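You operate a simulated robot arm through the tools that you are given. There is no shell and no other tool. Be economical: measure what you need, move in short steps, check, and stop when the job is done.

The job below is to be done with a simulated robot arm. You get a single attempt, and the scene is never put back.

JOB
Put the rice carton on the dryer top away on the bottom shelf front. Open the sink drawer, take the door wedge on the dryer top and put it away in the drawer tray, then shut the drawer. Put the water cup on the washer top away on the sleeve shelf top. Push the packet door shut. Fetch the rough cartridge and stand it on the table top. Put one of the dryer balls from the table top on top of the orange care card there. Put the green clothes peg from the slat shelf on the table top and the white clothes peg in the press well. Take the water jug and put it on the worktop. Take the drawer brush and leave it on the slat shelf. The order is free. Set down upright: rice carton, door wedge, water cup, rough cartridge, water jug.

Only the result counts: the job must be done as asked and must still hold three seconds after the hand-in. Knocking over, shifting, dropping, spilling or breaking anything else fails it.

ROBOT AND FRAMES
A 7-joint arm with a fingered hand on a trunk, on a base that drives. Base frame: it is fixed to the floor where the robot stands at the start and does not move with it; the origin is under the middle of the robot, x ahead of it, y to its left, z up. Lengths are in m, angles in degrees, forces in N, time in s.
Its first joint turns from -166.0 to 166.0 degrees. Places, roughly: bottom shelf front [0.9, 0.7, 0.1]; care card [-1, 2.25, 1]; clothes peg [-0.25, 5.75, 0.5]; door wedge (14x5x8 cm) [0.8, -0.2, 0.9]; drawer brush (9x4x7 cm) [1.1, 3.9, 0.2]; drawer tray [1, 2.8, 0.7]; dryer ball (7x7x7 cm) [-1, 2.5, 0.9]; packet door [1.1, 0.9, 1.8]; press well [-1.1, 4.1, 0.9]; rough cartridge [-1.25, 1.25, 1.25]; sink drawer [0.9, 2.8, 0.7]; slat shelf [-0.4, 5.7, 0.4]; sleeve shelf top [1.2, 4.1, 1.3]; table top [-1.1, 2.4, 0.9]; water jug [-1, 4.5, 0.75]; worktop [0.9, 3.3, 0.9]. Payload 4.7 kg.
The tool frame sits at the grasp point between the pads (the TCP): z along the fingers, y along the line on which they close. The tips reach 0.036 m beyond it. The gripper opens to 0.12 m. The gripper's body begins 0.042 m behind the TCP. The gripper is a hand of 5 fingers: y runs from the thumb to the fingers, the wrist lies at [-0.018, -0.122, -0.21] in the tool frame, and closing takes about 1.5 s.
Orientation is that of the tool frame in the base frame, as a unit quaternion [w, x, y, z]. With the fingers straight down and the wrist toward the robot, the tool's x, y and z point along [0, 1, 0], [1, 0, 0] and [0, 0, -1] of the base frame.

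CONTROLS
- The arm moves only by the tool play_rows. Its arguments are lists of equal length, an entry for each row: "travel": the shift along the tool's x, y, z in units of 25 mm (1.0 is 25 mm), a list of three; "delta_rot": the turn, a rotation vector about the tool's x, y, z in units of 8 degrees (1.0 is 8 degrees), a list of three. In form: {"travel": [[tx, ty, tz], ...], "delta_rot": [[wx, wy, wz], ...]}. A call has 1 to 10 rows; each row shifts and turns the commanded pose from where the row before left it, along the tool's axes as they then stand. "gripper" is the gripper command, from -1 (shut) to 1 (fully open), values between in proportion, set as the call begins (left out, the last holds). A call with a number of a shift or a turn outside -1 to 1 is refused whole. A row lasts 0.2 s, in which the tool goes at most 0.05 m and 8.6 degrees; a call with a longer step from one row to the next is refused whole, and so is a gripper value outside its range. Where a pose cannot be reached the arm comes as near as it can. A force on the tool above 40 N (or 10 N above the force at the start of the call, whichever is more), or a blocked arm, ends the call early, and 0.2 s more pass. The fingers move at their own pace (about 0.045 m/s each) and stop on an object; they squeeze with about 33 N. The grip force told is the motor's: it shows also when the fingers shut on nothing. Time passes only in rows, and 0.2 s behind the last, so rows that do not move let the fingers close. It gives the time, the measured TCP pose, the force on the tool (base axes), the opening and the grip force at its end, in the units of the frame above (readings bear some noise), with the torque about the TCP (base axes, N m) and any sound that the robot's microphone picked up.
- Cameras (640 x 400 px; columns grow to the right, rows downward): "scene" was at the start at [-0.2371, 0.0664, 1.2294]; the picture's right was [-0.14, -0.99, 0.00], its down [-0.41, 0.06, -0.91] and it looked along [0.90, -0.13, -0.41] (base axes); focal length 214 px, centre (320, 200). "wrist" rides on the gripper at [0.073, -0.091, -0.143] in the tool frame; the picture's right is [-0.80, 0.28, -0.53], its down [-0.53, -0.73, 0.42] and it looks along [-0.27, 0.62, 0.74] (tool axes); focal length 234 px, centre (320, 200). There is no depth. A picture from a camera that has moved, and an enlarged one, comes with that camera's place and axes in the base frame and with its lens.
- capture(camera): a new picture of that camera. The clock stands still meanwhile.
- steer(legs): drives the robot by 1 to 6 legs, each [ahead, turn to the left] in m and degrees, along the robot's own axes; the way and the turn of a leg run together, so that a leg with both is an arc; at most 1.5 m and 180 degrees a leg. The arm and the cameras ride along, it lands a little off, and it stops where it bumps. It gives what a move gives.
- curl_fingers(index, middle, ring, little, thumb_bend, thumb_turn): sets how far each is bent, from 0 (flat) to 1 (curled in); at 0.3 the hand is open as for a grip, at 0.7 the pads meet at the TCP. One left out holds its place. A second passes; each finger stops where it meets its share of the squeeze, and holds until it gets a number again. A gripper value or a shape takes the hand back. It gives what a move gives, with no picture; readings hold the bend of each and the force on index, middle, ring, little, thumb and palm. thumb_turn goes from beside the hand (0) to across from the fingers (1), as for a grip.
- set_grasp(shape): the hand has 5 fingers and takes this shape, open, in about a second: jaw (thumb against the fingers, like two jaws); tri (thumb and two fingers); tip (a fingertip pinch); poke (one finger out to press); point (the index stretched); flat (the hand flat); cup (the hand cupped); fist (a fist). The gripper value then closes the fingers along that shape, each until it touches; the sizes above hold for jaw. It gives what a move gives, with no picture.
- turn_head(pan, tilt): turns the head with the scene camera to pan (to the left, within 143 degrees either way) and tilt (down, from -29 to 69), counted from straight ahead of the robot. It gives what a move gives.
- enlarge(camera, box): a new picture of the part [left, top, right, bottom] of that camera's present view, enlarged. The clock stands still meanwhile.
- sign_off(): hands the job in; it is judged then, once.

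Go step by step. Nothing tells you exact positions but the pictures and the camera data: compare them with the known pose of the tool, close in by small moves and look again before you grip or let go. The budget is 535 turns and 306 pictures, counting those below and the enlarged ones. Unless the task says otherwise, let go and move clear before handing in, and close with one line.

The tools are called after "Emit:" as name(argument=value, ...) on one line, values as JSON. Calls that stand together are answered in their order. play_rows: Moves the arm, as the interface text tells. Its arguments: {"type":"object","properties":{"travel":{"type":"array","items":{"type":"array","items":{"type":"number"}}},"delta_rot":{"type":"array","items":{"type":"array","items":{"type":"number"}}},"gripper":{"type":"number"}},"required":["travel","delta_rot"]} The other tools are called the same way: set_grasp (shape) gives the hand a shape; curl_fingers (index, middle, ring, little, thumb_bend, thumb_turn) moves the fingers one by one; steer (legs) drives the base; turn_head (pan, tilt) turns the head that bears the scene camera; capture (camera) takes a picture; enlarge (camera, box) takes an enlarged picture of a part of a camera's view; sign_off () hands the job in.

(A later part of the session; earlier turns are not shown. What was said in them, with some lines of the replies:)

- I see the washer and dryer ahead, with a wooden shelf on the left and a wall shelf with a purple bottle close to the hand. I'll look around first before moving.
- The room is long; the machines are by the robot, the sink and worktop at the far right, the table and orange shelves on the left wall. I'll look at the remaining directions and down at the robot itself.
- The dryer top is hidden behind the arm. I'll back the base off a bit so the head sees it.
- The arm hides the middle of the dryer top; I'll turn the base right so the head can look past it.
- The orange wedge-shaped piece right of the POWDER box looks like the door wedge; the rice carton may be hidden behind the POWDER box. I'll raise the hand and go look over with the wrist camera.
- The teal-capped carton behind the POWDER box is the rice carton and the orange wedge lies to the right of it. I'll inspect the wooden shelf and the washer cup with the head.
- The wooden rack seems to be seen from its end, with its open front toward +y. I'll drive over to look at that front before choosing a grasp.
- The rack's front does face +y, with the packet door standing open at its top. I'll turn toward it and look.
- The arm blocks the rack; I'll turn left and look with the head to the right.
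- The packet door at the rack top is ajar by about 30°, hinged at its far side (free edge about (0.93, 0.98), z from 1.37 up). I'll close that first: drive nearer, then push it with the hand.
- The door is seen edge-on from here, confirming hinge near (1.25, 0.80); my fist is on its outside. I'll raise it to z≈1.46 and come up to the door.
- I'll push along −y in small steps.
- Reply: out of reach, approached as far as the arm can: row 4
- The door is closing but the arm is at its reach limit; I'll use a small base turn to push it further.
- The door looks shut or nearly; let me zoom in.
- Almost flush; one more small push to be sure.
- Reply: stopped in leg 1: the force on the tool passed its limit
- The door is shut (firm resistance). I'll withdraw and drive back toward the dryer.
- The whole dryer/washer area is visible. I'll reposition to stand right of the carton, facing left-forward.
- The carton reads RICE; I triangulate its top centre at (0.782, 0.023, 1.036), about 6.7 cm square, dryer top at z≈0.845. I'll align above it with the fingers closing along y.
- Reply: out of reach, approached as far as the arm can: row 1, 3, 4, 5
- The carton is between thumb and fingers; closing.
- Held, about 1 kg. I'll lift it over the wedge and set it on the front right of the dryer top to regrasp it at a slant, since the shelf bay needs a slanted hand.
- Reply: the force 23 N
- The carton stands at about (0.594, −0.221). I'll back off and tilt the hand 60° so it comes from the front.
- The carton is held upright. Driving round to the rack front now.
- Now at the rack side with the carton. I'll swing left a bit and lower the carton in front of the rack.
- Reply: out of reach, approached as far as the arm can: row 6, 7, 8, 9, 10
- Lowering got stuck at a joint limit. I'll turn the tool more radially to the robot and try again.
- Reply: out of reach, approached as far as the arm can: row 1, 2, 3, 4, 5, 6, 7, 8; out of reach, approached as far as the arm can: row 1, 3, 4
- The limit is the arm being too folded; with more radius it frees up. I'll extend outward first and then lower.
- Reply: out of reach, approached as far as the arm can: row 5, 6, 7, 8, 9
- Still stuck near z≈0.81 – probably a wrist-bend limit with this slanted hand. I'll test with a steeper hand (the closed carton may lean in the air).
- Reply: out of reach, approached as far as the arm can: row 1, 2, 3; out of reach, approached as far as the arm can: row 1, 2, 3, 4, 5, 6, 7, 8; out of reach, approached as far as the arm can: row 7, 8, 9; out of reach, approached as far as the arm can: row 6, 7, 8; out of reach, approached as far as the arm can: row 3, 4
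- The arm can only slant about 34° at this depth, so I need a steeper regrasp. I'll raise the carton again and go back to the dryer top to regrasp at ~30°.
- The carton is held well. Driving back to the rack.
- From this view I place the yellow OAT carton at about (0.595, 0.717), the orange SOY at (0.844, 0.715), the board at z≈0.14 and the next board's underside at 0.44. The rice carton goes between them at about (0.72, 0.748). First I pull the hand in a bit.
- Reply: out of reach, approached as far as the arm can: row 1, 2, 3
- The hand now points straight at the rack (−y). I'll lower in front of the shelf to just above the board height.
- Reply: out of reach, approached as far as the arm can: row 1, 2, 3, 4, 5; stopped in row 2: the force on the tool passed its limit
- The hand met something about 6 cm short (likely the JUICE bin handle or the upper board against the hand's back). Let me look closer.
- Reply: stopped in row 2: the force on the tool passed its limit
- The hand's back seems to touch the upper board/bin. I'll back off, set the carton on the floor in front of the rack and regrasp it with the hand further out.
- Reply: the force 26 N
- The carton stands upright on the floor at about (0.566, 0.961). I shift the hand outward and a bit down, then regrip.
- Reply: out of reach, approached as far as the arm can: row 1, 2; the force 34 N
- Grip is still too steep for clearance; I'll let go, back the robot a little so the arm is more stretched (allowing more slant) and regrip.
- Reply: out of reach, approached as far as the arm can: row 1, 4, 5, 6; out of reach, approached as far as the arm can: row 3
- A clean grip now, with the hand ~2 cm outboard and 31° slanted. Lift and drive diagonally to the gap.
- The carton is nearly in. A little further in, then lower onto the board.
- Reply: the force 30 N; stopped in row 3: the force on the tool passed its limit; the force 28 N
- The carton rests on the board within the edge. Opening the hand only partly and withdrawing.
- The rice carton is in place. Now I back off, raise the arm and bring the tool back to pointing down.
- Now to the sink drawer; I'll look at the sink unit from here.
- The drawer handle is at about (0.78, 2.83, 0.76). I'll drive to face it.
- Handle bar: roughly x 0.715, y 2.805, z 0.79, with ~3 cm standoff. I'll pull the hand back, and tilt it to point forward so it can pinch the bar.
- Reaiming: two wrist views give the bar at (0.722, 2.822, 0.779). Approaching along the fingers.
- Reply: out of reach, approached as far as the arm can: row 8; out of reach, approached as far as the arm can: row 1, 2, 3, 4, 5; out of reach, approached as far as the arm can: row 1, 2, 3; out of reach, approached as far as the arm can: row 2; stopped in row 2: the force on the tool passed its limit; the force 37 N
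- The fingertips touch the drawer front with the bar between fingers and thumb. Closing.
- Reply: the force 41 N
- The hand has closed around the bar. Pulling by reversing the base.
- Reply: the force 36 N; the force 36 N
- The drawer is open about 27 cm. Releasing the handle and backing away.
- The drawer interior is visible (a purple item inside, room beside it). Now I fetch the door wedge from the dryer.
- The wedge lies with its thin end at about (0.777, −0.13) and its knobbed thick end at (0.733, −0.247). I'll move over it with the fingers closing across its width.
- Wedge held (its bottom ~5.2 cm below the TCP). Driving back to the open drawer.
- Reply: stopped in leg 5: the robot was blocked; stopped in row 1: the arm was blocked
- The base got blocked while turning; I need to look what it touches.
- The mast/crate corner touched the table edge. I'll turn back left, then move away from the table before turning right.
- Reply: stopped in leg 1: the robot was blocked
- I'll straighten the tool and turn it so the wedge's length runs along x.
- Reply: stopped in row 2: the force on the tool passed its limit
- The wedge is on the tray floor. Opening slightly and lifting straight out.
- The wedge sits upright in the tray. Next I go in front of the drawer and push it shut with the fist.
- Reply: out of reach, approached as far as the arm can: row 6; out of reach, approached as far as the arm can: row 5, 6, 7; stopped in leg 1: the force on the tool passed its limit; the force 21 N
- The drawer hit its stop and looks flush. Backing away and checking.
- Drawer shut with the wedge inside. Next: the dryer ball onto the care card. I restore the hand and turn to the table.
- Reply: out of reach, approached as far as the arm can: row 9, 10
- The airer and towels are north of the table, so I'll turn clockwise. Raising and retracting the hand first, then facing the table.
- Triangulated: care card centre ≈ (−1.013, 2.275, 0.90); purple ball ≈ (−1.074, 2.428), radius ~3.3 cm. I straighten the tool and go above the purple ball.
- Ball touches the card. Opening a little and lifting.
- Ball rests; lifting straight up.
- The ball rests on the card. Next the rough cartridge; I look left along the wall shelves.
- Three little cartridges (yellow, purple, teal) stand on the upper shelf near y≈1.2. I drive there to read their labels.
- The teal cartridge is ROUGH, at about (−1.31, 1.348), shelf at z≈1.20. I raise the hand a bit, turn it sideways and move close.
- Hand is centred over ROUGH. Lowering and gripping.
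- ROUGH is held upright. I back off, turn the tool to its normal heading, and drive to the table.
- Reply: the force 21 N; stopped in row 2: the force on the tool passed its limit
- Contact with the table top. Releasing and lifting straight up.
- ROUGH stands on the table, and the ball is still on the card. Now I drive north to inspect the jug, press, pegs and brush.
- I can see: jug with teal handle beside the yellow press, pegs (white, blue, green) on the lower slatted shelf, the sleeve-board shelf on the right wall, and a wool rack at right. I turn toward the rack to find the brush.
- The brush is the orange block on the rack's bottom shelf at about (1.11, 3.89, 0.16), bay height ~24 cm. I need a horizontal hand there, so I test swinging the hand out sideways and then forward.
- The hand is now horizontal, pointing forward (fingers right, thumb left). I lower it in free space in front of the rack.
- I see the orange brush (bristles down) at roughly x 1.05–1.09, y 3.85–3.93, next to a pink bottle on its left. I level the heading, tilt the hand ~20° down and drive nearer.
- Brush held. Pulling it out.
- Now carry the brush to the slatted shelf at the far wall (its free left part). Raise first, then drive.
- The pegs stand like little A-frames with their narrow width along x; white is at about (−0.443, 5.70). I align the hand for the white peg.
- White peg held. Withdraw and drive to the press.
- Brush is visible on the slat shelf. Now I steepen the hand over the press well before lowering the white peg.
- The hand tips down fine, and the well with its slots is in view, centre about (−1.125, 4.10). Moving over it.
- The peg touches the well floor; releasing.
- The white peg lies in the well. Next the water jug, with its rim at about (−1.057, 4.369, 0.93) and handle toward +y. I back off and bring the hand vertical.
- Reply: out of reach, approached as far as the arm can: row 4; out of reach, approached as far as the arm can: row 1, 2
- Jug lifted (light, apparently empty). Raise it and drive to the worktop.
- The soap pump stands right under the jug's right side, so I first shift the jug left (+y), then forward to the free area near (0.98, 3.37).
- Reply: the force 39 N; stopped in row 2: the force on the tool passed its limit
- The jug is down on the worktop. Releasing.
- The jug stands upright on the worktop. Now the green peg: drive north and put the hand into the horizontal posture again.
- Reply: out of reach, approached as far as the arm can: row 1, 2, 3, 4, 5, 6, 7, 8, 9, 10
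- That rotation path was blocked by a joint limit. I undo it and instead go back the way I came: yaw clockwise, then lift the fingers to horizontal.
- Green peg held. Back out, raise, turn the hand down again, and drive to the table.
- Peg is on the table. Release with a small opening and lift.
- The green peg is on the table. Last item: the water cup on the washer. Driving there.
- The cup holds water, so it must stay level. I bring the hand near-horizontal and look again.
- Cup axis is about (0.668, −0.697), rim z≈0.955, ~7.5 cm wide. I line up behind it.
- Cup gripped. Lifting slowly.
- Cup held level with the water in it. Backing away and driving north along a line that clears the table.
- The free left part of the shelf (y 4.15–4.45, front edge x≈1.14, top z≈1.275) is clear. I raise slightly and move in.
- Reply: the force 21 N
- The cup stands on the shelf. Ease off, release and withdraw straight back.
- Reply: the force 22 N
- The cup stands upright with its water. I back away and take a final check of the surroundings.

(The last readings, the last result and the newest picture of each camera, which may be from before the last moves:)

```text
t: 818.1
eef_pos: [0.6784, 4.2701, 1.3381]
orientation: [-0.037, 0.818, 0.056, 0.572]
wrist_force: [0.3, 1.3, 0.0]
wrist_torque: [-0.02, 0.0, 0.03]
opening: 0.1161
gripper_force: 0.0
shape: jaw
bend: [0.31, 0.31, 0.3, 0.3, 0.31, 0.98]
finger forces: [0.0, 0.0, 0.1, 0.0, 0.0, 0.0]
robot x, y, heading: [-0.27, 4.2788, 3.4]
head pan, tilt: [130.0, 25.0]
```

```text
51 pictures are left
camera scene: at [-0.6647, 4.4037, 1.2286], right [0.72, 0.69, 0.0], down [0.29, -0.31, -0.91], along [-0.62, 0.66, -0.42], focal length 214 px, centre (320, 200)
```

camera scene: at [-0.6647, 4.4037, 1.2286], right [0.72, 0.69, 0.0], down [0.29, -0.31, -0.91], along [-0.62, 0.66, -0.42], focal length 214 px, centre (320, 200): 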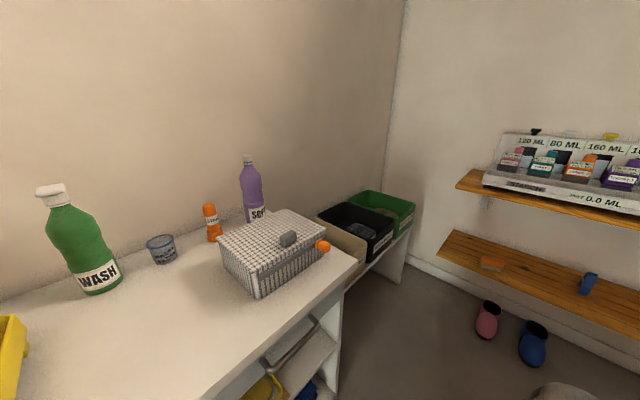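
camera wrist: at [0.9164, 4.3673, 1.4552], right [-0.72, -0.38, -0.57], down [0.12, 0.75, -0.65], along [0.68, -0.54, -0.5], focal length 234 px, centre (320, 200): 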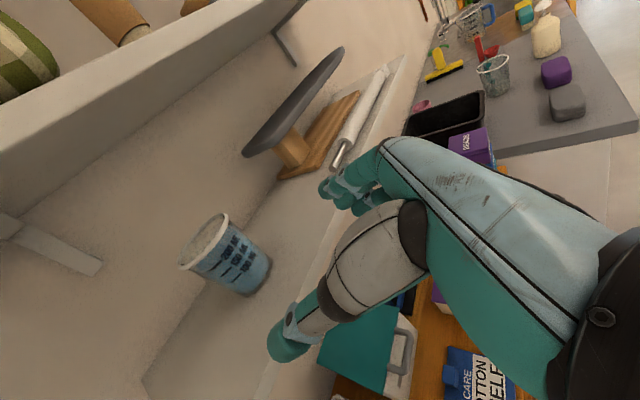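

Emit:
turn_head(pan=-140, tilt=15)

Emit:
enlarge(camera="scene", box=[130, 150, 270, 240])

Emit:
turn_head(pan=-75, tilt=15)

Emit:
enlarge(camera="scene", box=[140, 60, 360, 210])

```text
t: 821.9
eef_pos: [0.6783, 4.2704, 1.3381]
orientation: [-0.037, 0.817, 0.057, 0.572]
wrist_force: [-1.3, -0.3, 0.0]
wrist_torque: [0.03, 0.02, 0.01]
opening: 0.1163
gripper_force: 0.1
shape: jaw
bend: [0.31, 0.31, 0.3, 0.3, 0.31, 0.98]
finger forces: [0.1, 0.1, 0.0, 0.0, 0.0, 0.0]
robot x, y, heading: [-0.2705, 4.2793, 3.7]
head pan, tilt: [-140.0, 15.0]
```

```text
4.44 times, centred on (200, 195) of scene
camera zoom: at [-0.6688, 4.2725, 1.2448], right [-0.69, 0.72, 0.0], down [0.19, 0.18, -0.97], along [-0.7, -0.67, -0.26], focal length 953 px, centre (853, 222)
```

zoom: 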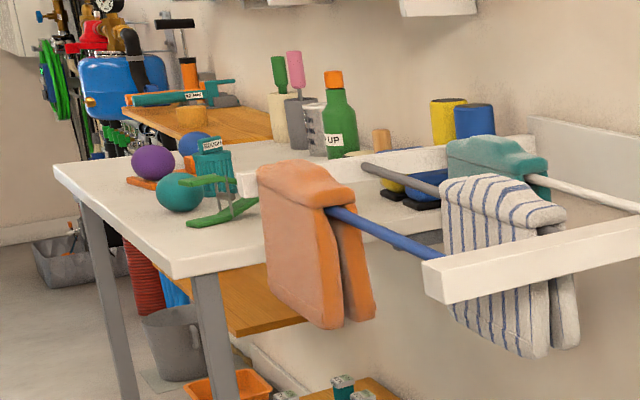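

```text
t: 823.2
eef_pos: [0.6787, 4.2705, 1.3384]
orientation: [-0.038, 0.817, 0.056, 0.573]
wrist_force: [-0.4, -0.4, -0.8]
wrist_torque: [-0.03, -0.02, 0.02]
opening: 0.1163
gripper_force: 0.1
shape: jaw
bend: [0.31, 0.31, 0.3, 0.3, 0.31, 0.98]
finger forces: [0.1, 0.0, 0.0, 0.0, 0.1, 0.0]
robot x, y, heading: [-0.2669, 4.2767, 3.4]
head pan, tilt: [-75.0, 15.0]
```

```text
2.67 times, centred on (250, 135) of scene
camera zoom: at [-0.5714, 4.2484, 1.2448], right [-0.95, -0.32, 0.0], down [-0.08, 0.25, -0.97], along [0.31, -0.92, -0.26], focal length 572 px, centre (507, 373)
```

zoom: 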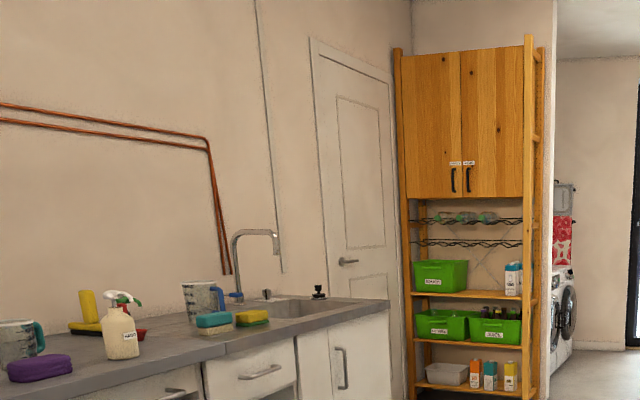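

Everything I checked is where the job asked for it: packet door and drawer shut, rice carton on its shelf, ball on the card, cartridge, both pegs and jug in place; the brush was last seen on the slat shelf and the cup upright on its shelf. Handing in.

Emit:
sign_off()

```text
The job is handed in.
```

I finished every item in the job, moved the hand clear and handed it in.
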